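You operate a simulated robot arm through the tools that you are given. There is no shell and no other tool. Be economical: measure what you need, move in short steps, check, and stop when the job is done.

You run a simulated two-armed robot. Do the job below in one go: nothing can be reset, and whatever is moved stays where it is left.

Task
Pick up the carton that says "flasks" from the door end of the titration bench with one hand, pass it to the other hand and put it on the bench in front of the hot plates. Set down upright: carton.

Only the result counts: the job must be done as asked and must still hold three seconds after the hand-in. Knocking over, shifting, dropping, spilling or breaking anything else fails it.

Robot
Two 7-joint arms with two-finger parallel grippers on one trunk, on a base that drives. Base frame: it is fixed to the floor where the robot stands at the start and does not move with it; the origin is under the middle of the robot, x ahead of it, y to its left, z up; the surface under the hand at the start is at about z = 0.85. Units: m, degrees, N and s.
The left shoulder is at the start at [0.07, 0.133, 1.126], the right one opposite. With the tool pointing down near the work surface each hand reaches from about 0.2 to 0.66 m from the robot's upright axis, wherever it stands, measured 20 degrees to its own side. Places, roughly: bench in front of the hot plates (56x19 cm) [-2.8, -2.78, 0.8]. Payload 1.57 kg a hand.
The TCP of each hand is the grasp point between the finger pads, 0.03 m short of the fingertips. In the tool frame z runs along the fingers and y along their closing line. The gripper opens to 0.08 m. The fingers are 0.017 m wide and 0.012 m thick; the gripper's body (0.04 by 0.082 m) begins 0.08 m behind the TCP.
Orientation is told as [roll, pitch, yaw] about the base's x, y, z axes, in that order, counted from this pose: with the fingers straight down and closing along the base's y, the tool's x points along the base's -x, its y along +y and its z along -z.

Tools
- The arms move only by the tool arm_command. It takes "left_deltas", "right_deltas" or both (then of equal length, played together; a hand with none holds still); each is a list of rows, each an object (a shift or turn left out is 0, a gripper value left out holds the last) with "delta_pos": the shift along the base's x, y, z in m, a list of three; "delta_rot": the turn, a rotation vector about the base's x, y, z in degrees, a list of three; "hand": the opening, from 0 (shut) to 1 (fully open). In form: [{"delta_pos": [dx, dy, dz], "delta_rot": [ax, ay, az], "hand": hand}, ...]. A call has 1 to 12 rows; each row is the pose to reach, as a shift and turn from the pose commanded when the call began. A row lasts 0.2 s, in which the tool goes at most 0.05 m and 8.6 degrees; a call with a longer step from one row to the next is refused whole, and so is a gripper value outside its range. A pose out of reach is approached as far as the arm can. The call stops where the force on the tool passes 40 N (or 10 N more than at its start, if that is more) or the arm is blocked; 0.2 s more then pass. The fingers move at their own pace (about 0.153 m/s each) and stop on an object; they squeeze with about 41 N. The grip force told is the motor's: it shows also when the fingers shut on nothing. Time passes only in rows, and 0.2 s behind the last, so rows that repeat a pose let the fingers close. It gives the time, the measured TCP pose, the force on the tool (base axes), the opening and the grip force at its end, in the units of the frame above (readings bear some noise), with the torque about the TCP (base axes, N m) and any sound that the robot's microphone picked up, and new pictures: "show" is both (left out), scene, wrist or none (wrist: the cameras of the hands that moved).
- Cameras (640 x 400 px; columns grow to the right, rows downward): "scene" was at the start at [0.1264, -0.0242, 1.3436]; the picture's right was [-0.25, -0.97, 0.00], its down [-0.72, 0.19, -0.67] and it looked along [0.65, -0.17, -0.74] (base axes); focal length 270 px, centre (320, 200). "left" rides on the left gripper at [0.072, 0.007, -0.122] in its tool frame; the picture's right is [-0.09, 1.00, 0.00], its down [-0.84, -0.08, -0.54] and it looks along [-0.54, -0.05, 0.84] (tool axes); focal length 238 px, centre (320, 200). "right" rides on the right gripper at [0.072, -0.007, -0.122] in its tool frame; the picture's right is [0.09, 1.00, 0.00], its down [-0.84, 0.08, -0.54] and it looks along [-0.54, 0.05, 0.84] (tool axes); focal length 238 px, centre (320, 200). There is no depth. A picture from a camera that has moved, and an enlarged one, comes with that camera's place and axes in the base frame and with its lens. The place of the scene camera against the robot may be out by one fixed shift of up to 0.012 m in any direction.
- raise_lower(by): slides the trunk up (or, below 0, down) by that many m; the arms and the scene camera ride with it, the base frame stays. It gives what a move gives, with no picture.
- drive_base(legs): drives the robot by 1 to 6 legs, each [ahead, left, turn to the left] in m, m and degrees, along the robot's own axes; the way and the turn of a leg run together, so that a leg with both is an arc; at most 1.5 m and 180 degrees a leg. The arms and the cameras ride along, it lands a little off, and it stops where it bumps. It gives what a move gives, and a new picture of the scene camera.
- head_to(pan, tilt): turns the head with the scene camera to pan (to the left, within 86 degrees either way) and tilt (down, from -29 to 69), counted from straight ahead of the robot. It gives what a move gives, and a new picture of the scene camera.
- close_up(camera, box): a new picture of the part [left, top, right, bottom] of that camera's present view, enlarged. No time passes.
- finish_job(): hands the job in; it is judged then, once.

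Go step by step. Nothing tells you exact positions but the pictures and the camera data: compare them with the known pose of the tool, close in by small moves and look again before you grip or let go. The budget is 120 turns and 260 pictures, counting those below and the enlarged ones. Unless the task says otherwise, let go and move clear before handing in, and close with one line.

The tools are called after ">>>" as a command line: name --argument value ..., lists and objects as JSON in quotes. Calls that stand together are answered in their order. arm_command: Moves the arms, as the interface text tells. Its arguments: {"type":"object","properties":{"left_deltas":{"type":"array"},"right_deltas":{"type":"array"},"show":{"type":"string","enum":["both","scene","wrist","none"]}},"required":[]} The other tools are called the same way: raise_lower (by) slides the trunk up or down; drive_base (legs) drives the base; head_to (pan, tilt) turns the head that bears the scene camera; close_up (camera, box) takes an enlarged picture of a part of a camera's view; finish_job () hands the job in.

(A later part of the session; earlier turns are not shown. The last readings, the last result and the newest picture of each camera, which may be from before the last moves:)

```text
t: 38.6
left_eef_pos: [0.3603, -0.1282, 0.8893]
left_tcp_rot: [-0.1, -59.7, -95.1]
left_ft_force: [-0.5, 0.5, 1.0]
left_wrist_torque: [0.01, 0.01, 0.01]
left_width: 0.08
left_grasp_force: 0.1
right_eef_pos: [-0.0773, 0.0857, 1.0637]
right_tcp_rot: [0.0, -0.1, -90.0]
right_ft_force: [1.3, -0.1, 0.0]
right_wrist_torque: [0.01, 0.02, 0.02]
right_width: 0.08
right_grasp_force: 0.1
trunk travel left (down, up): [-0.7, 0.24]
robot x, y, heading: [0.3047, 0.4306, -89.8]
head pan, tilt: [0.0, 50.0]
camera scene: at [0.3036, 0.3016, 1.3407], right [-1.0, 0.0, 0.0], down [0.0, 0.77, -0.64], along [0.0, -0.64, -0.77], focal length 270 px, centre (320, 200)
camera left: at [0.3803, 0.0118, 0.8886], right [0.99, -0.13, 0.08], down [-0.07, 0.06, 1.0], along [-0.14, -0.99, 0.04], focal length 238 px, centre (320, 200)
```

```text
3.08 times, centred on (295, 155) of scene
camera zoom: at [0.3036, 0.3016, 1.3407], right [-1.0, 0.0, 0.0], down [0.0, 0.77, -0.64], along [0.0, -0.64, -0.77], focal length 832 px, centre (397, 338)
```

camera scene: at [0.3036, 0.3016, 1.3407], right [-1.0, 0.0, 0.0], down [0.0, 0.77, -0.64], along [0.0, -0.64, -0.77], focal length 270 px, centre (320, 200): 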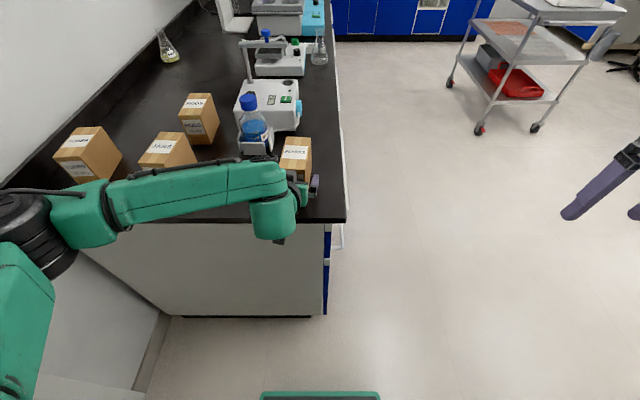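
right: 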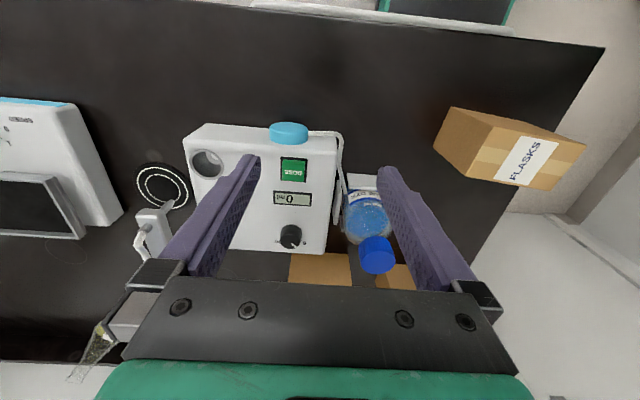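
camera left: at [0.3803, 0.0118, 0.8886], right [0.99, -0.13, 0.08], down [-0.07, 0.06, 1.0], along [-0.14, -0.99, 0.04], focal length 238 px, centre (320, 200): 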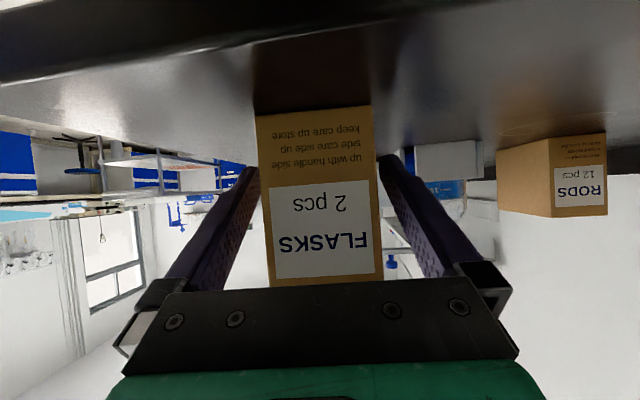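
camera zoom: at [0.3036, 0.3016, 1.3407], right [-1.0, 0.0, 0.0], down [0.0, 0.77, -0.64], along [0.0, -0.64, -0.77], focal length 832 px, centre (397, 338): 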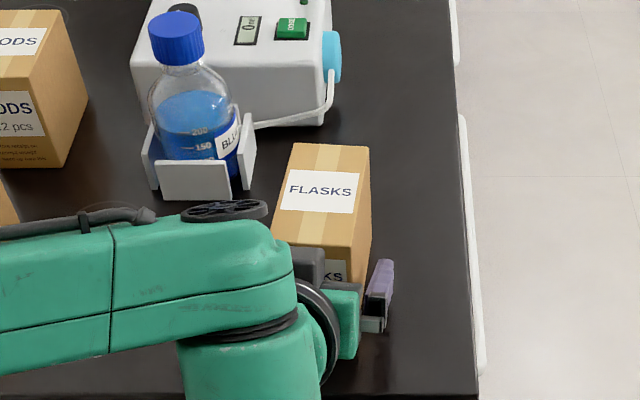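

The fingers are deeper now, with the bench edge clear. I'll close and lift slowly by 1 cm, then compare the wrist views.

>>> arm_command --left_deltas '[{"hand": 0}, {"hand": 0}, {"hand": 0}, {"hand": 0}, {"hand": 0}, {"hand": 0}]' --show "wrist"

>>> arm_command --left_deltas '[{"delta_pos": [0, 0, 0.002]}, {"delta_pos": [0, 0, 0.004]}, {"delta_pos": [0, 0, 0.006]}, {"delta_pos": [0, 0, 0.008]}, {"delta_pos": [0, 0, 0.01]}, {"delta_pos": [0, 0, 0.012]}, {"delta_pos": [0, 0, 0.014]}, {"delta_pos": [0, 0, 0.015]}]' --show "wrist"

```text
t: 40.0
left_eef_pos: [0.3609, -0.1281, 0.889]
left_tcp_rot: [-0.1, -59.7, -95.1]
left_ft_force: [0.2, -0.3, 0.3]
left_wrist_torque: [-0.01, -0.04, -0.01]
left_width: 0.0576
left_grasp_force: 40.8
right_eef_pos: [-0.0774, 0.085, 1.0645]
right_tcp_rot: [-0.1, -0.1, -90.0]
right_ft_force: [0.4, -1.7, -0.2]
right_wrist_torque: [-0.02, 0.01, -0.01]
right_width: 0.0798
right_grasp_force: 0.0
trunk travel left (down, up): [-0.7, 0.24]
robot x, y, heading: [0.3064, 0.4319, -89.7]
head pan, tilt: [0.0, 50.0]
camera left: at [0.3803, 0.0117, 0.8887], right [0.99, -0.13, 0.08], down [-0.07, 0.05, 1.0], along [-0.14, -0.99, 0.04], focal length 238 px, centre (320, 200)
```

left: 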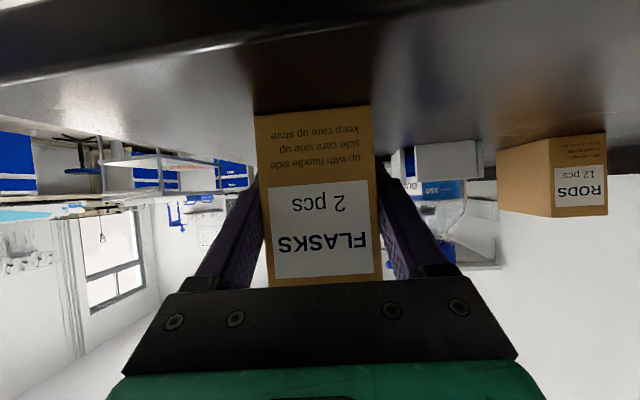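

```text
t: 41.8
left_eef_pos: [0.3613, -0.1292, 0.9051]
left_tcp_rot: [-0.1, -59.8, -95.0]
left_ft_force: [-0.3, 0.3, -3.0]
left_wrist_torque: [0.12, 0.01, 0.02]
left_width: 0.0578
left_grasp_force: 41.1
right_eef_pos: [-0.0776, 0.0854, 1.0646]
right_tcp_rot: [-0.1, 0.0, -90.0]
right_ft_force: [-0.5, -0.3, 0.1]
right_wrist_torque: [0.01, 0.01, 0.01]
right_width: 0.0801
right_grasp_force: 0.0
trunk travel left (down, up): [-0.7, 0.24]
robot x, y, heading: [0.3055, 0.4346, -89.9]
head pan, tilt: [0.0, 50.0]
camera left: at [0.3807, 0.012, 0.9034], right [0.99, -0.13, 0.08], down [-0.07, 0.06, 1.0], along [-0.14, -0.99, 0.04], focal length 238 px, centre (320, 200)
```

left: 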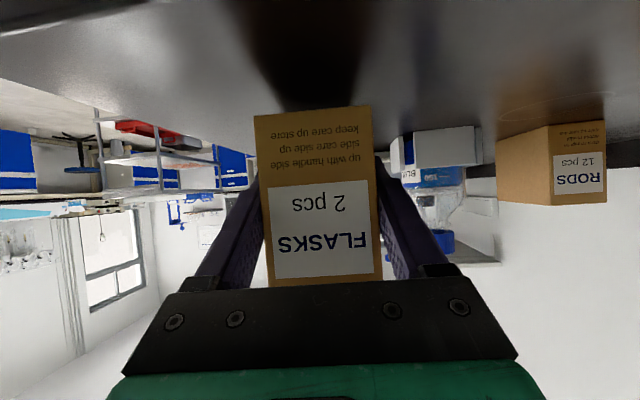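

No slip this time: the carton stays put at about 3 N. I'll keep lifting gently to clear the bench.

>>> arm_command --left_deltas '[{"delta_pos": [0, 0, 0.003]}, {"delta_pos": [0, 0, 0.007]}, {"delta_pos": [0, 0, 0.012]}, {"delta_pos": [0, 0, 0.018]}, {"delta_pos": [0, 0, 0.025]}, {"delta_pos": [0, 0, 0.032]}, {"delta_pos": [0, 0, 0.039]}, {"delta_pos": [0, 0, 0.046]}, {"delta_pos": [0, 0, 0.052]}, {"delta_pos": [0, 0, 0.056]}, {"delta_pos": [0, 0, 0.059]}, {"delta_pos": [0, 0, 0.06]}]'

```text
t: 44.4
left_eef_pos: [0.3611, -0.1286, 0.9636]
left_tcp_rot: [-0.1, -59.8, -95.0]
left_ft_force: [-0.5, -0.2, -2.6]
left_wrist_torque: [0.06, -0.02, -0.02]
left_width: 0.0578
left_grasp_force: 41.2
right_eef_pos: [-0.077, 0.0852, 1.0636]
right_tcp_rot: [0.0, 0.0, -90.0]
right_ft_force: [0.1, 0.3, 0.4]
right_wrist_torque: [0.0, -0.02, 0.0]
right_width: 0.08
right_grasp_force: 0.2
trunk travel left (down, up): [-0.7, 0.24]
robot x, y, heading: [0.3025, 0.4297, -90.0]
head pan, tilt: [0.0, 50.0]
camera scene: at [0.3037, 0.3009, 1.3406], right [-1.0, 0.0, 0.0], down [0.0, 0.77, -0.64], along [0.0, -0.64, -0.77], focal length 270 px, centre (320, 200)
camera left: at [0.3804, 0.012, 0.963], right [0.99, -0.14, 0.08], down [-0.07, 0.05, 1.0], along [-0.14, -0.99, 0.04], focal length 238 px, centre (320, 200)
```

scene: 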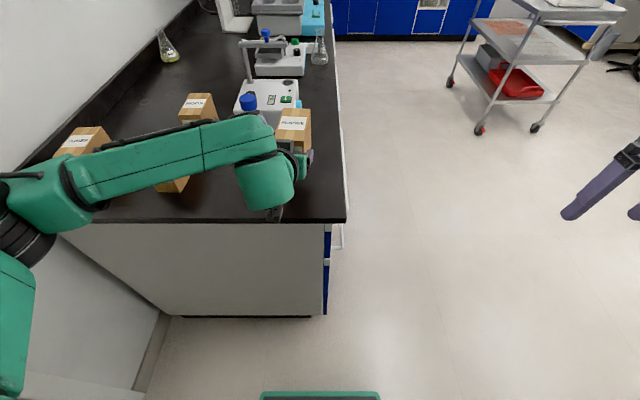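
left: 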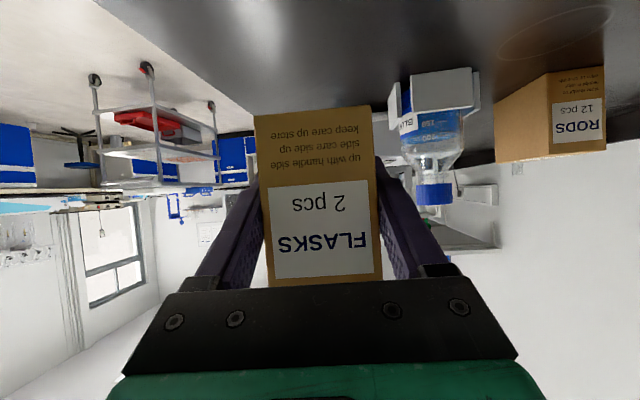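

It is held firmly. I'm bringing the carton gently in front of the robot's middle for the pass.

>>> arm_command --left_deltas '[{"delta_pos": [-0.003, 0.002, 0.002]}, {"delta_pos": [-0.008, 0.004, 0.005]}, {"delta_pos": [-0.015, 0.008, 0.009]}, {"delta_pos": [-0.025, 0.014, 0.015]}, {"delta_pos": [-0.035, 0.019, 0.021]}, {"delta_pos": [-0.045, 0.025, 0.027]}, {"delta_pos": [-0.055, 0.031, 0.033]}, {"delta_pos": [-0.065, 0.036, 0.038]}, {"delta_pos": [-0.075, 0.042, 0.043]}, {"delta_pos": [-0.083, 0.046, 0.046]}, {"delta_pos": [-0.088, 0.049, 0.049]}, {"delta_pos": [-0.09, 0.05, 0.05]}]'

>>> close_up --camera "scene" --box '[220, 60, 420, 240]'

```text
t: 47.0
left_eef_pos: [0.2707, -0.0791, 1.014]
left_tcp_rot: [0.0, -59.8, -94.9]
left_ft_force: [0.3, -0.3, -2.8]
left_wrist_torque: [0.07, 0.01, 0.0]
left_width: 0.0576
left_grasp_force: 41.2
right_eef_pos: [-0.0784, 0.085, 1.064]
right_tcp_rot: [0.0, 0.0, -90.0]
right_ft_force: [-0.3, -0.1, -0.3]
right_wrist_torque: [-0.02, -0.02, 0.0]
right_width: 0.0801
right_grasp_force: 0.0
trunk travel left (down, up): [-0.7, 0.24]
robot x, y, heading: [0.3053, 0.4326, -89.9]
head pan, tilt: [0.0, 50.0]
camera scene: at [0.3034, 0.301, 1.3406], right [-1.0, 0.0, 0.0], down [0.0, 0.77, -0.64], along [0.0, -0.64, -0.77], focal length 270 px, centre (320, 200)
camera left: at [0.2904, 0.0621, 1.0135], right [0.99, -0.13, 0.08], down [-0.07, 0.05, 1.0], along [-0.14, -0.99, 0.04], focal length 238 px, centre (320, 200)
```

scene: 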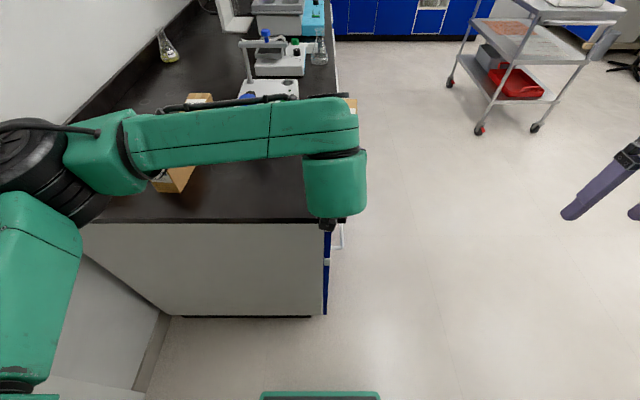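
left: 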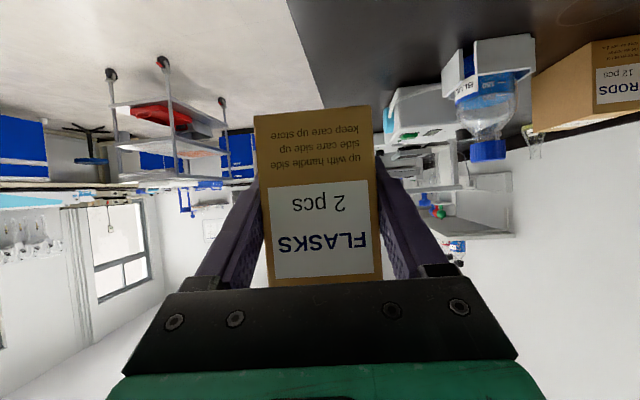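

```text
2.22 times, centred on (320, 150) of scene
camera zoom: at [0.3034, 0.301, 1.3406], right [-1.0, 0.0, 0.0], down [0.0, 0.77, -0.64], along [0.0, -0.64, -0.77], focal length 601 px, centre (320, 311)
```

zoom: 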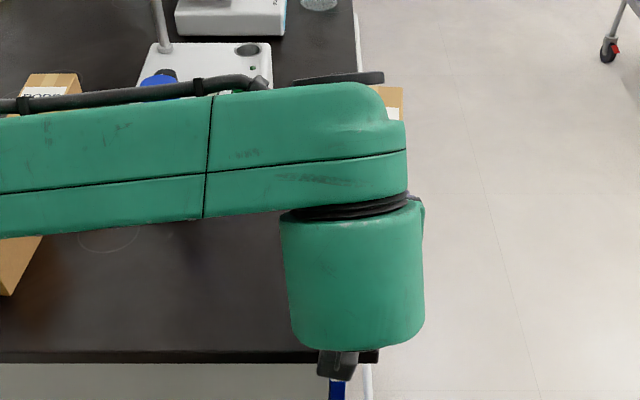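

The left forearm crosses the scene view but holds the carton steadily; its centre is near (0.268, -0.114, 1.015). The right hand will come from the right and above, leaning away 20° so that its camera clears the left wrist. First I stage it beside the carton.

>>> arm_command --right_deltas '[{"delta_pos": [0, -0.03, 0.03], "hand": 1}, {"delta_pos": [0, -0.065, 0.06]}, {"delta_pos": [0.01, -0.105, 0.085], "delta_rot": [5, -0.2, -1.2]}, {"delta_pos": [0.03, -0.145, 0.09], "delta_rot": [10, -0.45, -2.5]}, {"delta_pos": [0.05, -0.185, 0.09], "delta_rot": [15, -0.7, -3.7]}, {"delta_pos": [0.07, -0.225, 0.09], "delta_rot": [20, -0.9, -5]}, {"delta_pos": [0.095, -0.265, 0.09], "delta_rot": [20, -0.9, -5]}, {"delta_pos": [0.13, -0.273, 0.09], "delta_rot": [20, -0.9, -5]}, {"delta_pos": [0.17, -0.273, 0.09], "delta_rot": [20, -0.9, -5]}, {"delta_pos": [0.17, -0.273, 0.09], "delta_rot": [20, -0.9, -5]}]'

```text
t: 49.2
left_eef_pos: [0.2705, -0.0788, 1.0146]
left_tcp_rot: [0.0, -59.8, -95.0]
left_ft_force: [-0.6, -0.2, -2.8]
left_wrist_torque: [0.09, 0.0, 0.01]
left_width: 0.0576
left_grasp_force: 41.5
right_eef_pos: [0.0609, -0.0507, 1.0745]
right_tcp_rot: [0.1, 19.8, -95.0]
right_ft_force: [-0.3, 1.3, 0.4]
right_wrist_torque: [0.01, -0.05, 0.04]
right_width: 0.0799
right_grasp_force: 0.1
right hand out of reach, approached as far as the arm can: row 4, 5, 6, 7, 8, 9, 10
trunk travel left (down, up): [-0.7, 0.24]
robot x, y, heading: [0.3039, 0.4334, -90.0]
head pan, tilt: [0.0, 50.0]
camera scene: at [0.3028, 0.3012, 1.3406], right [-1.0, 0.0, 0.0], down [0.0, 0.77, -0.64], along [0.0, -0.64, -0.77], focal length 270 px, centre (320, 200)
camera right: at [0.0541, -0.025, 1.2148], right [1.0, 0.0, 0.03], down [-0.01, -0.97, 0.23], along [0.03, -0.23, -0.97], focal length 238 px, centre (320, 200)
```

scene: 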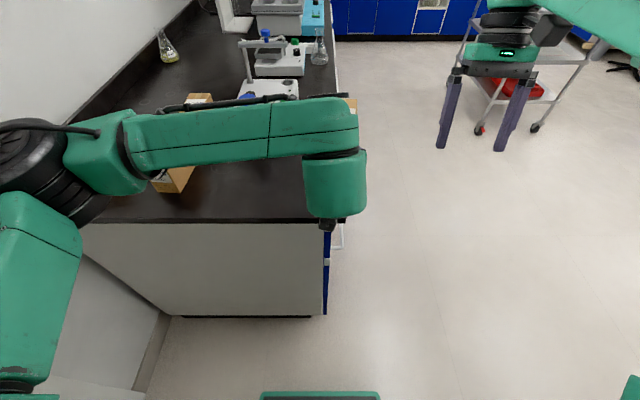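
right: 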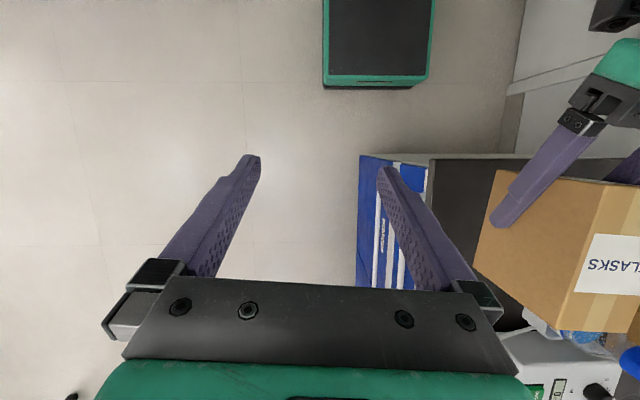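

The right arm can't reach that far while leaning away. I'll bring the carton about 10 cm closer and 7 cm to the right, and move the right hand aside meanwhile.

>>> arm_command --left_deltas '[{"delta_pos": [-0.002, 0.003, 0]}, {"delta_pos": [-0.006, 0.008, 0]}, {"delta_pos": [-0.012, 0.017, 0]}, {"delta_pos": [-0.019, 0.027, 0]}, {"delta_pos": [-0.027, 0.038, 0]}, {"delta_pos": [-0.035, 0.05, 0]}, {"delta_pos": [-0.043, 0.062, 0]}, {"delta_pos": [-0.051, 0.073, 0]}, {"delta_pos": [-0.058, 0.083, 0]}, {"delta_pos": [-0.064, 0.092, 0]}, {"delta_pos": [-0.068, 0.098, 0]}, {"delta_pos": [-0.07, 0.1, 0]}]' --right_deltas '[{"delta_pos": [-0.01, 0, 0.0]}, {"delta_pos": [-0.02, 0, 0.01]}, {"delta_pos": [-0.03, 0, 0.02]}, {"delta_pos": [-0.04, 0, 0.03]}, {"delta_pos": [-0.05, 0, 0.04]}, {"delta_pos": [-0.06, 0, 0.05]}, {"delta_pos": [-0.07, 0, 0.06]}, {"delta_pos": [-0.08, 0, 0.06]}, {"delta_pos": [-0.08, 0, 0.06]}, {"delta_pos": [-0.08, 0, 0.06]}, {"delta_pos": [-0.08, 0, 0.06]}, {"delta_pos": [-0.08, 0, 0.06]}]'

```text
t: 51.8
left_eef_pos: [0.2013, 0.0212, 1.0127]
left_tcp_rot: [-0.1, -59.7, -95.0]
left_ft_force: [-1.2, -0.7, -2.8]
left_wrist_torque: [0.1, 0.01, -0.01]
left_width: 0.0579
left_grasp_force: 41.0
right_eef_pos: [-0.0207, -0.0241, 1.1173]
right_tcp_rot: [0.0, 19.9, -95.1]
right_ft_force: [-1.2, 0.2, 0.0]
right_wrist_torque: [0.01, 0.0, 0.0]
right_width: 0.0799
right_grasp_force: 0.1
right hand out of reach, approached as far as the arm can: row 2, 3, 4, 5, 6, 7, 8, 9, 10, 11, 12
trunk travel left (down, up): [-0.7, 0.24]
robot x, y, heading: [0.3013, 0.4318, -89.8]
head pan, tilt: [0.0, 50.0]
camera scene: at [0.3035, 0.301, 1.3406], right [-1.0, 0.0, 0.0], down [0.0, 0.77, -0.64], along [0.0, -0.64, -0.77], focal length 270 px, centre (320, 200)
camera right: at [-0.027, 0.0018, 1.2571], right [1.0, 0.0, 0.03], down [-0.01, -0.97, 0.23], along [0.03, -0.23, -0.97], focal length 238 px, centre (320, 200)
camera left: at [0.221, 0.1611, 1.0125], right [0.99, -0.13, 0.08], down [-0.07, 0.05, 1.0], along [-0.14, -0.99, 0.04], focal length 238 px, centre (320, 200)
```

scene: 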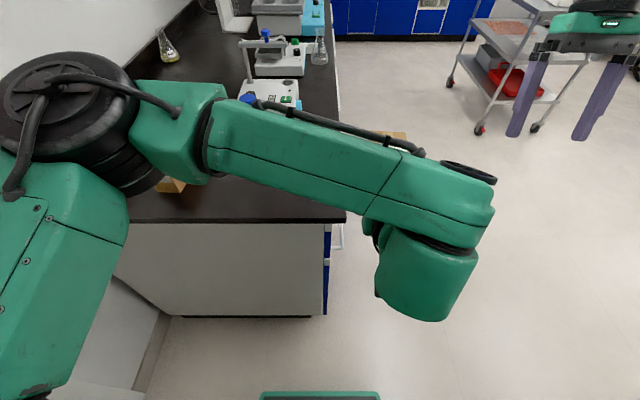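
right: 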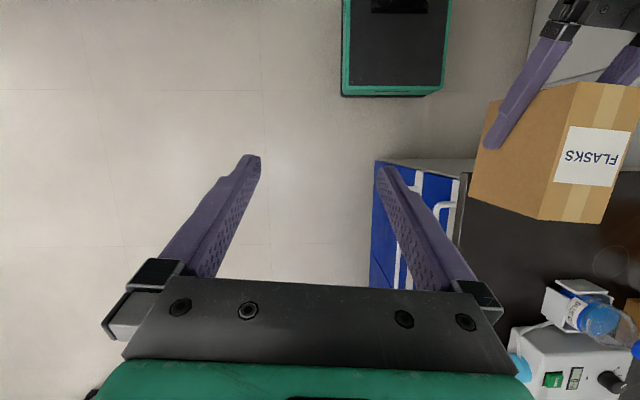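
left: 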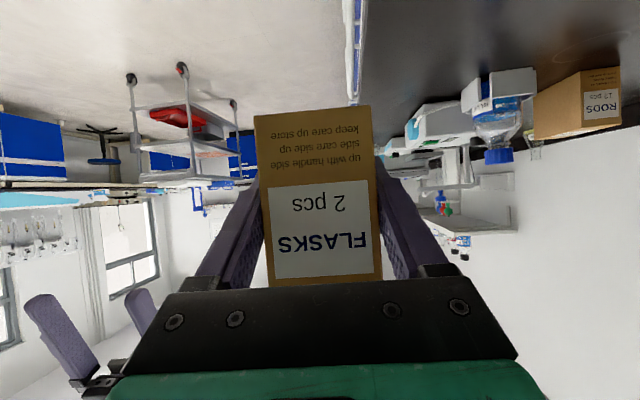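

The carton is now at about (0.199, -0.014, 1.015), within reach of the right hand. I'll move the right hand over it, staying above the carton's top (1.062), and look before descending.

>>> arm_command --right_deltas '[{"delta_pos": [0.03, -0.003, 0.005]}, {"delta_pos": [0.065, -0.006, 0.01]}, {"delta_pos": [0.1, -0.01, 0.01]}, {"delta_pos": [0.135, -0.014, 0.01]}, {"delta_pos": [0.165, -0.017, 0.01]}, {"delta_pos": [0.165, -0.017, 0.01]}]'

```text
t: 53.2
left_eef_pos: [0.2013, 0.0211, 1.0132]
left_tcp_rot: [-0.1, -59.9, -95.1]
left_ft_force: [0.2, 0.0, -2.8]
left_wrist_torque: [0.04, -0.02, 0.03]
left_width: 0.0575
left_grasp_force: 40.9
right_eef_pos: [0.1321, -0.0121, 1.1105]
right_tcp_rot: [0.1, 19.8, -95.1]
right_ft_force: [0.8, -0.2, -0.3]
right_wrist_torque: [-0.03, -0.01, -0.02]
right_width: 0.0797
right_grasp_force: 0.1
right hand out of reach, approached as far as the arm can: row 1, 2, 3, 4, 5, 6
trunk travel left (down, up): [-0.7, 0.24]
robot x, y, heading: [0.3014, 0.4313, -89.9]
head pan, tilt: [0.0, 50.0]
camera scene: at [0.3031, 0.301, 1.3406], right [-1.0, 0.0, 0.0], down [0.0, 0.77, -0.64], along [0.0, -0.64, -0.77], focal length 270 px, centre (320, 200)
camera right: at [0.126, 0.0153, 1.2503], right [1.0, 0.0, 0.03], down [-0.01, -0.97, 0.23], along [0.03, -0.23, -0.97], focal length 238 px, centre (320, 200)
```

scene: 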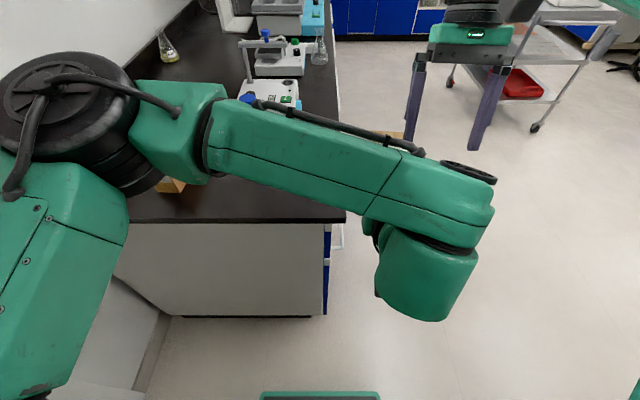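
right: 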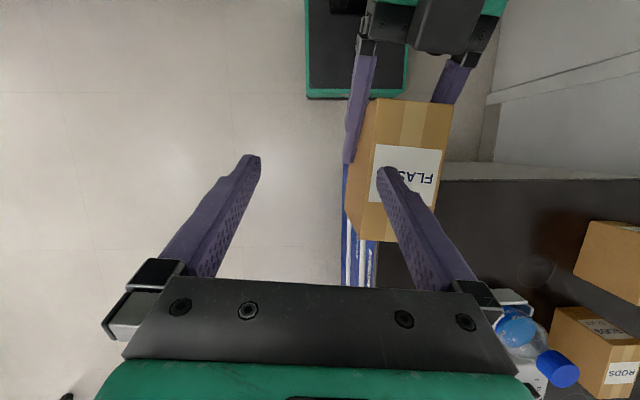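

The right hand is short by a few centimetres at this lean. The gap to the left wrist is larger than I feared, so I'll reduce the lean to about 8° to gain reach and finish the alignment.

>>> arm_command --right_deltas '[{"delta_pos": [0.005, 0, 0.005], "delta_rot": [-6, 0.5, 0]}, {"delta_pos": [0.02, -0.01, 0.005], "delta_rot": [-12, 1.05, 0]}, {"delta_pos": [0.045, -0.022, 0.005], "delta_rot": [-12, 1.05, 0]}, {"delta_pos": [0.064, -0.0315, 0.0], "delta_rot": [-12, 1.05, 0]}, {"delta_pos": [0.064, -0.0315, 0.0], "delta_rot": [-12, 1.05, 0]}]'

```text
t: 54.4
left_eef_pos: [0.2016, 0.0209, 1.0143]
left_tcp_rot: [-0.1, -59.8, -95.1]
left_ft_force: [0.7, 0.6, -2.9]
left_wrist_torque: [0.09, -0.05, -0.01]
left_width: 0.0578
left_grasp_force: 41.0
right_eef_pos: [0.1687, -0.0291, 1.1145]
right_tcp_rot: [0.0, 7.9, -95.1]
right_ft_force: [0.6, -0.8, 0.0]
right_wrist_torque: [0.0, -0.01, 0.03]
right_width: 0.0802
right_grasp_force: 0.2
right hand out of reach, approached as far as the arm can: row 3, 4, 5
trunk travel left (down, up): [-0.7, 0.24]
robot x, y, heading: [0.304, 0.4311, -89.9]
head pan, tilt: [0.0, 50.0]
camera scene: at [0.304, 0.3011, 1.3406], right [-1.0, 0.0, 0.0], down [0.0, 0.77, -0.64], along [0.0, -0.64, -0.77], focal length 270 px, centre (320, 200)
camera right: at [0.1653, 0.0256, 1.2466], right [1.0, 0.0, 0.01], down [0.0, -0.91, 0.42], along [0.01, -0.42, -0.91], focal length 238 px, centre (320, 200)
```

scene: 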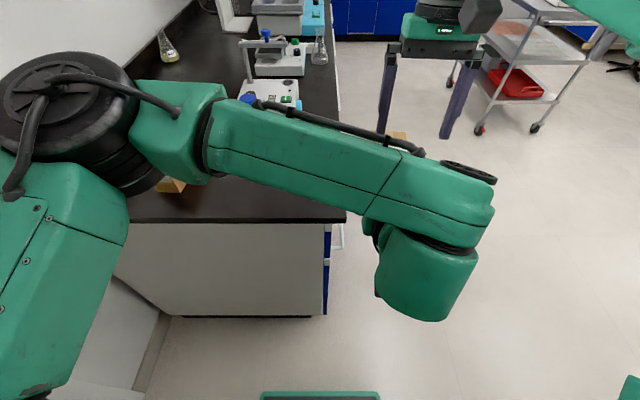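
right: 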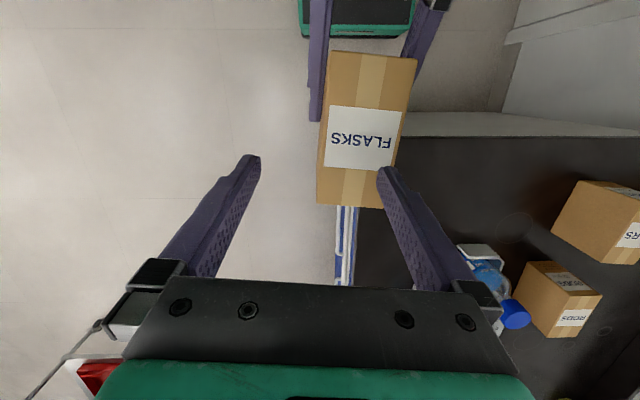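

The right hand is near its limit toward the left, so I'll shift the carton another 6 cm to the right, beneath it.

>>> arm_command --left_deltas '[{"delta_pos": [-0.002, 0.0005, 0]}, {"delta_pos": [-0.006, 0.002, 0]}, {"delta_pos": [-0.012, 0.004, 0]}, {"delta_pos": [-0.019, 0.006, 0]}, {"delta_pos": [-0.027, 0.009, 0]}, {"delta_pos": [-0.035, 0.012, 0]}, {"delta_pos": [-0.043, 0.015, 0]}, {"delta_pos": [-0.05, 0.017, 0]}, {"delta_pos": [-0.056, 0.019, 0]}, {"delta_pos": [-0.06, 0.02, 0]}, {"delta_pos": [-0.06, 0.02, 0]}]' --right_deltas '[{"delta_pos": [-0.003, 0.0, 0]}, {"delta_pos": [-0.006, 0.001, 0]}, {"delta_pos": [-0.01, 0.002, 0]}, {"delta_pos": [-0.015, 0.003, 0]}, {"delta_pos": [-0.02, 0.004, 0]}, {"delta_pos": [-0.025, 0.005, 0]}, {"delta_pos": [-0.03, 0.005, 0]}, {"delta_pos": [-0.033, 0.005, 0]}, {"delta_pos": [-0.033, 0.005, 0]}, {"delta_pos": [-0.033, 0.005, 0]}, {"delta_pos": [-0.033, 0.005, 0]}]'

>>> close_up --camera "right" --box '[200, 0, 460, 240]'

```text
t: 56.8
left_eef_pos: [0.1415, 0.0421, 1.015]
left_tcp_rot: [0.0, -59.7, -95.1]
left_ft_force: [-0.6, 0.4, -3.4]
left_wrist_torque: [0.09, -0.02, 0.03]
left_width: 0.0578
left_grasp_force: 41.1
right_eef_pos: [0.1352, -0.024, 1.115]
right_tcp_rot: [0.0, 7.8, -95.0]
right_ft_force: [-0.4, 0.2, 0.4]
right_wrist_torque: [0.02, 0.0, 0.01]
right_width: 0.0802
right_grasp_force: 0.0
trunk travel left (down, up): [-0.7, 0.24]
robot x, y, heading: [0.3039, 0.4278, -89.7]
head pan, tilt: [0.0, 50.0]
camera scene: at [0.3036, 0.301, 1.3406], right [-1.0, 0.0, 0.0], down [0.0, 0.77, -0.64], along [0.0, -0.64, -0.77], focal length 270 px, centre (320, 200)
camera right: at [0.1311, 0.0312, 1.2463], right [1.0, 0.0, 0.01], down [0.0, -0.91, 0.42], along [0.01, -0.42, -0.91], focal length 238 px, centre (320, 200)
camera left: at [0.1608, 0.182, 1.014], right [0.99, -0.13, 0.08], down [-0.07, 0.06, 1.0], along [-0.14, -0.99, 0.04], focal length 238 px, centre (320, 200)
```

scene: 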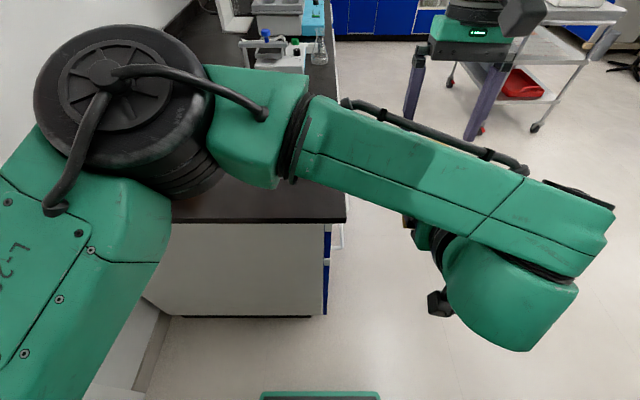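
right: 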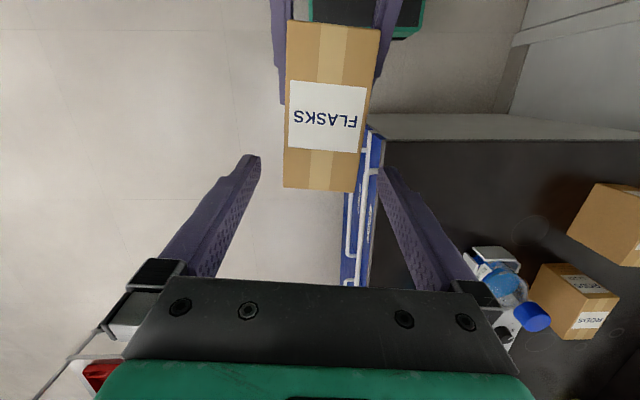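
left: 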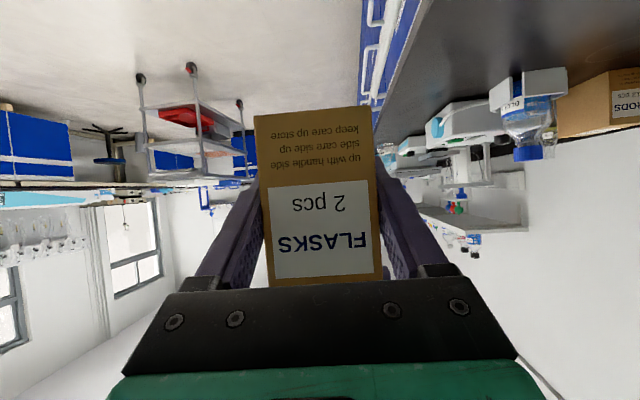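

```text
1.67 times, centred on (330, 120) of right
camera zoom: at [0.1311, 0.0312, 1.2463], right [1.0, 0.0, 0.01], down [0.0, -0.91, 0.42], along [0.01, -0.42, -0.91], focal length 397 px, centre (303, 333)
```

zoom: 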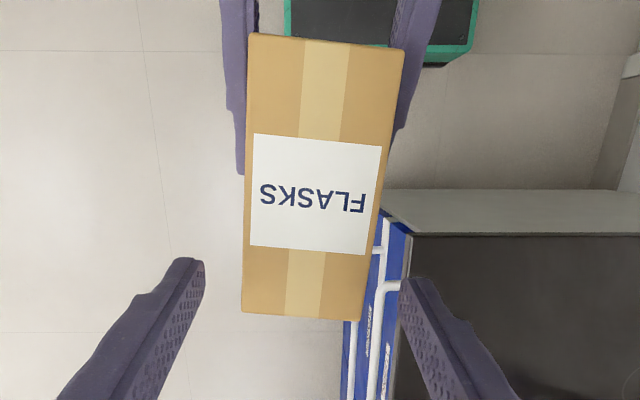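

The view from above fits: carton centre (0.137, 0.013), yaw -95, top ≈1.066, and the right fingers straddle its far third. Clearances to the left arm look fine, so I'm descending.

>>> arm_command --right_deltas '[{"delta_pos": [0, 0.003, -0.02]}, {"delta_pos": [-0.0005, 0.006, -0.04]}, {"delta_pos": [-0.0007, 0.006, -0.06]}, {"delta_pos": [-0.0007, 0.006, -0.08]}, {"delta_pos": [-0.0007, 0.006, -0.098]}, {"delta_pos": [-0.0007, 0.006, -0.098]}]'

>>> close_up --camera "right" --box '[160, 0, 480, 240]'

```text
t: 58.2
left_eef_pos: [0.1419, 0.043, 1.0154]
left_tcp_rot: [0.0, -59.7, -95.0]
left_ft_force: [0.1, 0.5, -3.6]
left_wrist_torque: [0.06, -0.01, 0.0]
left_width: 0.0576
left_grasp_force: 40.7
right_eef_pos: [0.1348, -0.0192, 1.016]
right_tcp_rot: [0.0, 7.9, -95.0]
right_ft_force: [0.4, -0.2, -0.5]
right_wrist_torque: [0.0, 0.03, -0.02]
right_width: 0.0799
right_grasp_force: 0.1
trunk travel left (down, up): [-0.7, 0.24]
robot x, y, heading: [0.3042, 0.434, -89.7]
head pan, tilt: [0.0, 50.0]
camera scene: at [0.3035, 0.3012, 1.3406], right [-1.0, 0.0, 0.0], down [0.0, 0.77, -0.64], along [0.0, -0.64, -0.77], focal length 270 px, centre (320, 200)
camera right: at [0.131, 0.0365, 1.1477], right [1.0, 0.0, 0.01], down [0.0, -0.91, 0.42], along [0.01, -0.42, -0.91], focal length 238 px, centre (320, 200)
```

scene: 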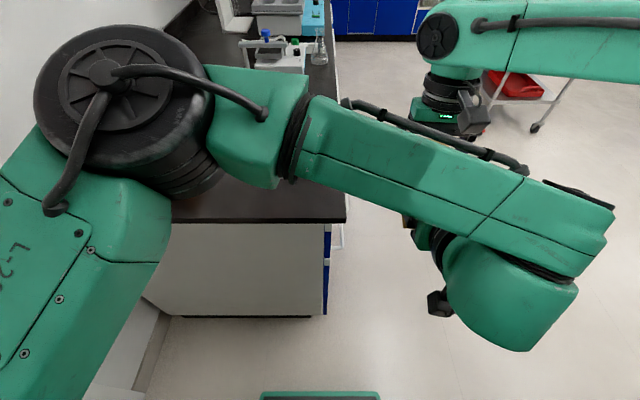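
right: 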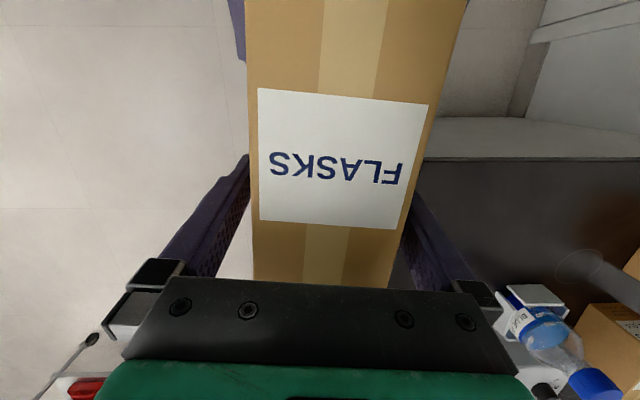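

```text
1.67 times, centred on (320, 120) of right
camera zoom: at [0.131, 0.0365, 1.1477], right [1.0, 0.0, 0.01], down [0.0, -0.91, 0.42], along [0.01, -0.42, -0.91], focal length 397 px, centre (320, 333)
```

zoom: 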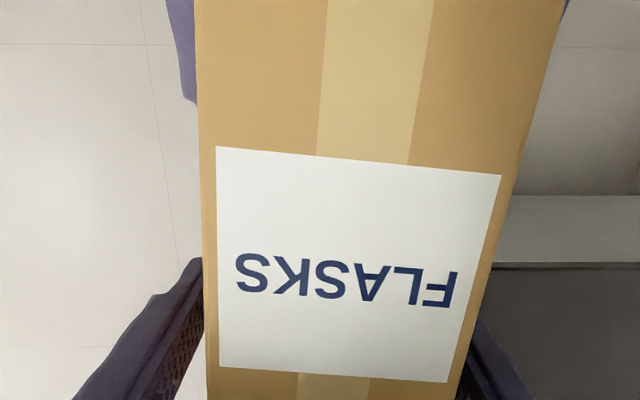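

The right fingers straddle the carton. I'm closing the right hand while the left still holds.

>>> arm_command --right_deltas '[{"hand": 0}, {"hand": 0}, {"hand": 0}, {"hand": 0}, {"hand": 0}]' --show "wrist"

```text
t: 59.4
left_eef_pos: [0.1404, 0.0404, 1.0151]
left_tcp_rot: [-0.3, -59.9, -95.1]
left_ft_force: [-18.8, -0.3, 0.3]
left_wrist_torque: [-0.05, -0.58, -0.61]
left_width: 0.0577
left_grasp_force: 41.2
right_eef_pos: [0.1347, -0.0176, 1.0154]
right_tcp_rot: [0.1, 8.0, -94.9]
right_ft_force: [18.5, 0.1, -0.4]
right_wrist_torque: [-0.04, 0.57, -0.49]
right_width: 0.0579
right_grasp_force: 41.6
trunk travel left (down, up): [-0.7, 0.24]
robot x, y, heading: [0.3043, 0.4303, -89.9]
head pan, tilt: [0.0, 50.0]
camera right: at [0.1314, 0.0364, 1.1479], right [1.0, 0.0, 0.02], down [0.0, -0.91, 0.42], along [0.01, -0.42, -0.91], focal length 238 px, centre (320, 200)
```

right: 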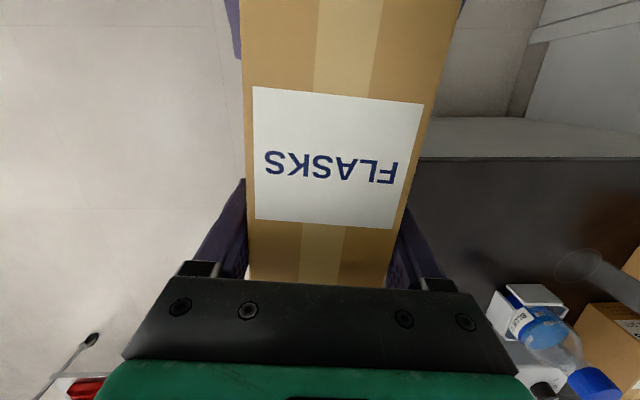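

The two hands press sideways against each other at about 18 N. I'll ease that by shifting the right hand a few mm toward +x.

>>> arm_command --right_deltas '[{"delta_pos": [0.001, 0, 0]}, {"delta_pos": [0.002, 0, 0]}, {"delta_pos": [0.002, 0, 0]}]' --show "none"

```text
t: 60.2
left_eef_pos: [0.1413, 0.0436, 1.0159]
left_tcp_rot: [0.0, -59.9, -94.9]
left_ft_force: [-6.9, 10.2, 2.0]
left_wrist_torque: [-1.2, 0.74, -0.64]
left_width: 0.0577
left_grasp_force: 40.9
right_eef_pos: [0.1361, -0.0183, 1.0163]
right_tcp_rot: [-0.1, 7.9, -95.1]
right_ft_force: [7.2, -10.6, -3.0]
right_wrist_torque: [0.98, -0.72, 0.21]
right_width: 0.0579
right_grasp_force: 41.5
trunk travel left (down, up): [-0.7, 0.24]
robot x, y, heading: [0.3054, 0.4353, -90.0]
head pan, tilt: [0.0, 50.0]
```

The sideways force is low enough now. I'm opening the left hand and backing it off along its finger axis.

>>> arm_command --left_deltas '[{"hand": 1}, {"hand": 1}, {"hand": 1}]' --show "none"

>>> arm_command --left_deltas '[{"delta_pos": [0.0015, 0.017, 0.01]}, {"delta_pos": [0.003, 0.035, 0.02]}, {"delta_pos": [0.005, 0.052, 0.03]}, {"delta_pos": [0.006, 0.07, 0.04]}, {"delta_pos": [0.007, 0.08, 0.046]}, {"delta_pos": [0.007, 0.08, 0.046]}]'

```text
t: 61.0
left_eef_pos: [0.1408, 0.0416, 1.0152]
left_tcp_rot: [0.0, -59.8, -95.2]
left_ft_force: [-0.6, 0.8, 0.2]
left_wrist_torque: [0.02, 0.0, 0.0]
left_width: 0.0801
left_grasp_force: 0.1
right_eef_pos: [0.137, -0.0176, 1.0157]
right_tcp_rot: [0.0, 8.0, -95.1]
right_ft_force: [0.2, 0.4, -0.8]
right_wrist_torque: [-0.08, 0.01, -0.01]
right_width: 0.0579
right_grasp_force: 40.9
trunk travel left (down, up): [-0.7, 0.24]
robot x, y, heading: [0.303, 0.4304, -89.8]
head pan, tilt: [0.0, 50.0]
```

```text
t: 62.6
left_eef_pos: [0.1658, 0.0822, 1.0539]
left_tcp_rot: [4.2, -62.3, -93.8]
left_ft_force: [-6.1, 3.8, 0.3]
left_wrist_torque: [0.1, 0.02, -0.35]
left_width: 0.0801
left_grasp_force: 0.1
right_eef_pos: [0.1374, -0.0187, 1.0173]
right_tcp_rot: [0.3, 7.5, -95.1]
right_ft_force: [7.4, -4.3, -3.2]
right_wrist_torque: [-0.07, 0.24, -0.44]
right_width: 0.0607
right_grasp_force: 40.9
trunk travel left (down, up): [-0.7, 0.24]
robot x, y, heading: [0.3025, 0.4339, -90.0]
head pan, tilt: [0.0, 50.0]
stopped in row 6 (left hand): the arm was blocked; the commanded pose is now the measured one
camera scene: at [0.3035, 0.301, 1.3406], right [-1.0, 0.0, 0.0], down [0.0, 0.77, -0.64], along [0.0, -0.64, -0.77], focal length 270 px, centre (320, 200)
camera left: at [0.1729, 0.224, 1.0463], right [0.99, -0.04, 0.12], down [-0.11, 0.09, 0.99], along [-0.05, -0.99, 0.09], focal length 238 px, centre (320, 200)
```

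scene: 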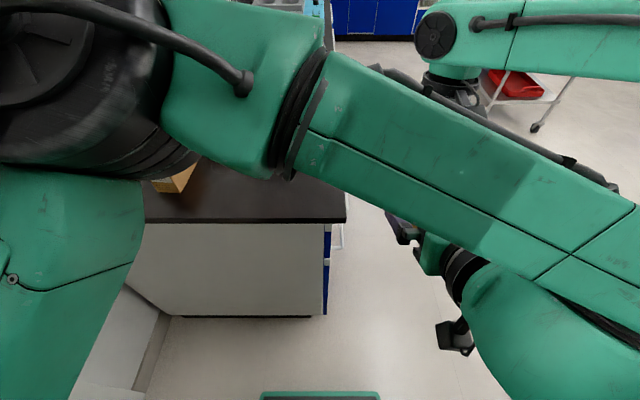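
left: 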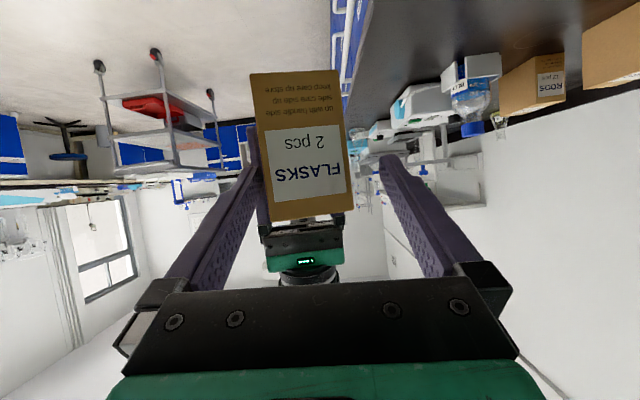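

Left retreat was blocked near the torso with one finger lightly pressing the carton's side. I'll move the left hand back toward -x to unload it, then straight up out of the carton's height.

>>> arm_command --left_deltas '[{"delta_pos": [-0.006, 0, 0.004]}, {"delta_pos": [-0.012, 0, 0.01]}, {"delta_pos": [-0.015, 0, 0.018]}, {"delta_pos": [-0.015, 0, 0.018]}]'

```text
t: 63.6
left_eef_pos: [0.1505, 0.0846, 1.0711]
left_tcp_rot: [4.4, -62.2, -94.1]
left_ft_force: [-0.3, 0.2, 0.3]
left_wrist_torque: [0.06, 0.0, 0.02]
left_width: 0.0801
left_grasp_force: 0.0
right_eef_pos: [0.1381, -0.019, 1.0168]
right_tcp_rot: [0.3, 7.7, -95.1]
right_ft_force: [0.3, 0.6, -2.6]
right_wrist_torque: [-0.11, 0.03, 0.02]
right_width: 0.0599
right_grasp_force: 40.9
trunk travel left (down, up): [-0.7, 0.24]
robot x, y, heading: [0.3025, 0.4316, -90.1]
head pan, tilt: [0.0, 50.0]
camera scene: at [0.3034, 0.301, 1.3406], right [-1.0, 0.0, 0.0], down [0.0, 0.77, -0.64], along [0.0, -0.64, -0.77], focal length 270 px, centre (320, 200)
camera left: at [0.1588, 0.2259, 1.0643], right [0.99, -0.05, 0.12], down [-0.11, 0.09, 0.99], along [-0.06, -0.99, 0.08], focal length 238 px, centre (320, 200)
```

scene: 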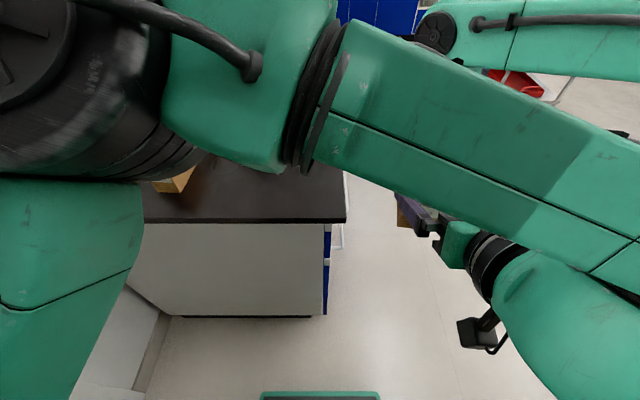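
left: 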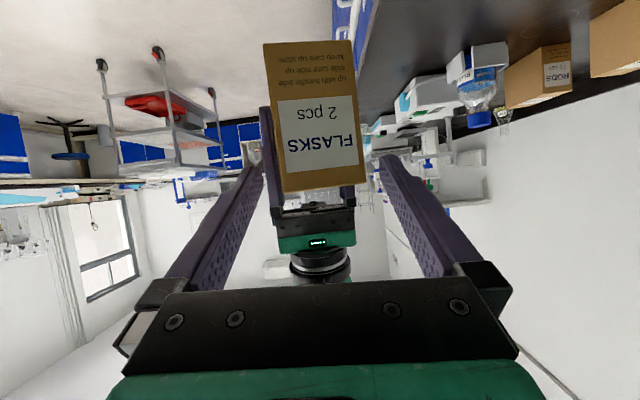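

Unloaded: the right hand carries the full weight. Rather than forcing the left up, I'll lower the right hand with the carton so the left fingers come clear.

>>> arm_command --right_deltas '[{"delta_pos": [0, -0.001, -0.003]}, {"delta_pos": [0, -0.002, -0.008]}, {"delta_pos": [0, -0.004, -0.014]}, {"delta_pos": [0, -0.006, -0.021]}, {"delta_pos": [0, -0.008, -0.028]}, {"delta_pos": [0, -0.01, -0.035]}, {"delta_pos": [0, -0.011, -0.041]}, {"delta_pos": [0, -0.012, -0.045]}, {"delta_pos": [0, -0.012, -0.045]}]'

>>> close_up --camera "left" --box '[200, 0, 440, 240]'

```text
t: 65.6
left_eef_pos: [0.1521, 0.0849, 1.0707]
left_tcp_rot: [4.4, -62.3, -94.1]
left_ft_force: [-0.3, 0.1, 0.2]
left_wrist_torque: [0.02, -0.02, 0.01]
left_width: 0.08
left_grasp_force: 0.1
right_eef_pos: [0.1368, -0.0316, 0.9718]
right_tcp_rot: [0.4, 7.6, -95.1]
right_ft_force: [-0.3, -0.4, -3.6]
right_wrist_torque: [-0.09, -0.01, 0.0]
right_width: 0.0595
right_grasp_force: 40.9
trunk travel left (down, up): [-0.7, 0.24]
robot x, y, heading: [0.3026, 0.4332, -90.2]
head pan, tilt: [0.0, 50.0]
camera scene: at [0.3035, 0.3011, 1.3406], right [-1.0, 0.0, 0.0], down [0.0, 0.77, -0.64], along [0.0, -0.64, -0.77], focal length 270 px, centre (320, 200)
camera right: at [0.1336, 0.0239, 1.103], right [1.0, 0.0, 0.02], down [-0.01, -0.9, 0.43], along [0.02, -0.43, -0.9], focal length 238 px, centre (320, 200)
```

scene: 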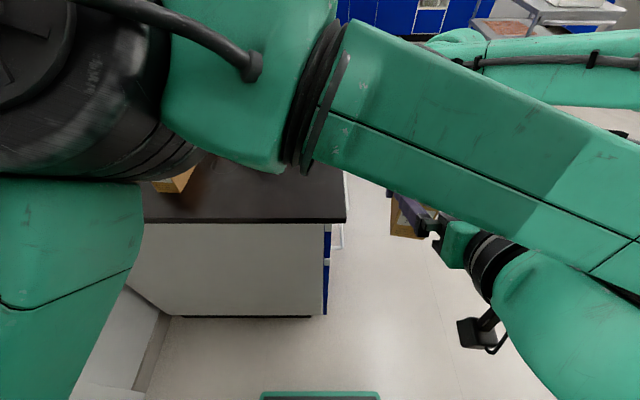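
right: 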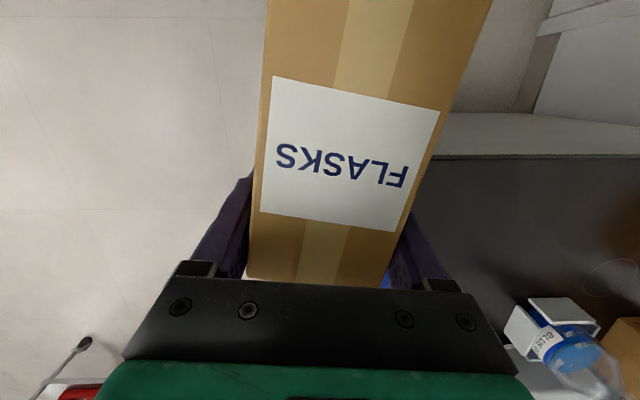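

```text
1.67 times, centred on (320, 120) of left
camera zoom: at [0.1589, 0.2258, 1.0642], right [0.99, -0.05, 0.12], down [-0.11, 0.09, 0.99], along [-0.06, -0.99, 0.08], focal length 397 px, centre (320, 333)
```

zoom: 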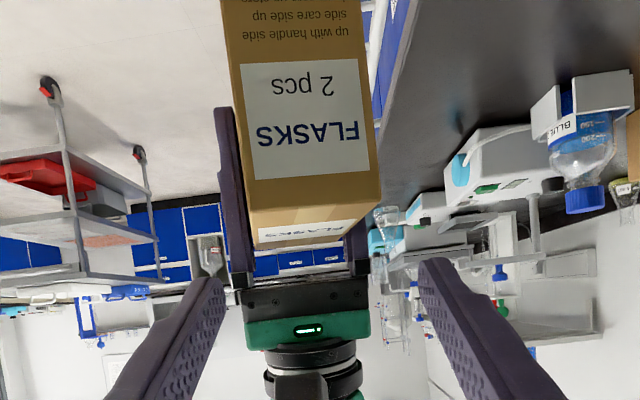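

The left fingers are above and clear of the carton. I'll take the right hand a bit further away before swinging the left aside, so the cameras can't catch.

>>> arm_command --right_deltas '[{"delta_pos": [-0.001, -0.003, -0.002]}, {"delta_pos": [-0.003, -0.008, -0.005]}, {"delta_pos": [-0.006, -0.015, -0.01]}, {"delta_pos": [-0.01, -0.023, -0.016]}, {"delta_pos": [-0.014, -0.031, -0.022]}, {"delta_pos": [-0.018, -0.039, -0.027]}, {"delta_pos": [-0.021, -0.046, -0.031]}, {"delta_pos": [-0.023, -0.05, -0.034]}, {"delta_pos": [-0.024, -0.052, -0.035]}, {"delta_pos": [-0.024, -0.052, -0.035]}]' --show "none"

>>> arm_command --left_deltas '[{"delta_pos": [0.02, -0.005, 0.0]}, {"delta_pos": [0.045, -0.01, 0.0]}, {"delta_pos": [0.07, -0.015, 0.0]}, {"delta_pos": [0.095, -0.02, 0.0]}, {"delta_pos": [0.12, -0.025, 0.0]}, {"delta_pos": [0.145, -0.03, 0.0]}, {"delta_pos": [0.17, -0.035, 0.0]}, {"delta_pos": [0.195, -0.035, 0.0]}, {"delta_pos": [0.22, -0.035, 0.0]}, {"delta_pos": [0.22, -0.035, 0.0]}]' --show "scene"

```text
t: 67.8
left_eef_pos: [0.151, 0.0847, 1.0711]
left_tcp_rot: [4.4, -62.3, -94.1]
left_ft_force: [0.1, 0.4, -0.4]
left_wrist_torque: [-0.03, 0.01, -0.01]
left_width: 0.0801
left_grasp_force: 0.0
right_eef_pos: [0.1128, -0.0829, 0.9356]
right_tcp_rot: [0.4, 7.5, -95.1]
right_ft_force: [0.3, 0.3, -2.7]
right_wrist_torque: [-0.07, 0.04, -0.03]
right_width: 0.0595
right_grasp_force: 41.4
trunk travel left (down, up): [-0.7, 0.24]
robot x, y, heading: [0.3027, 0.43, -90.2]
head pan, tilt: [0.0, 50.0]
```

```text
t: 70.0
left_eef_pos: [0.3708, 0.0485, 1.0709]
left_tcp_rot: [4.6, -62.2, -94.3]
left_ft_force: [-0.4, 0.1, -1.4]
left_wrist_torque: [0.0, 0.02, -0.01]
left_width: 0.08
left_grasp_force: 0.1
right_eef_pos: [0.1145, -0.0837, 0.9363]
right_tcp_rot: [0.4, 7.7, -95.1]
right_ft_force: [0.2, -0.1, -2.2]
right_wrist_torque: [-0.07, -0.01, 0.02]
right_width: 0.0596
right_grasp_force: 41.0
trunk travel left (down, up): [-0.7, 0.24]
robot x, y, heading: [0.3053, 0.4312, -90.0]
head pan, tilt: [0.0, 50.0]
camera scene: at [0.3025, 0.3008, 1.3406], right [-1.0, 0.0, 0.0], down [0.0, 0.77, -0.64], along [0.0, -0.64, -0.77], focal length 270 px, centre (320, 200)
```

scene: 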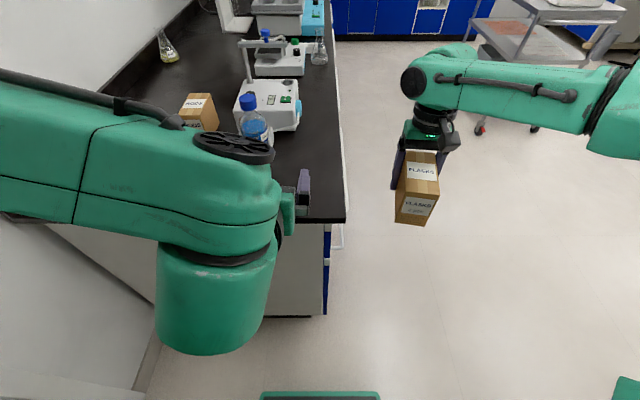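

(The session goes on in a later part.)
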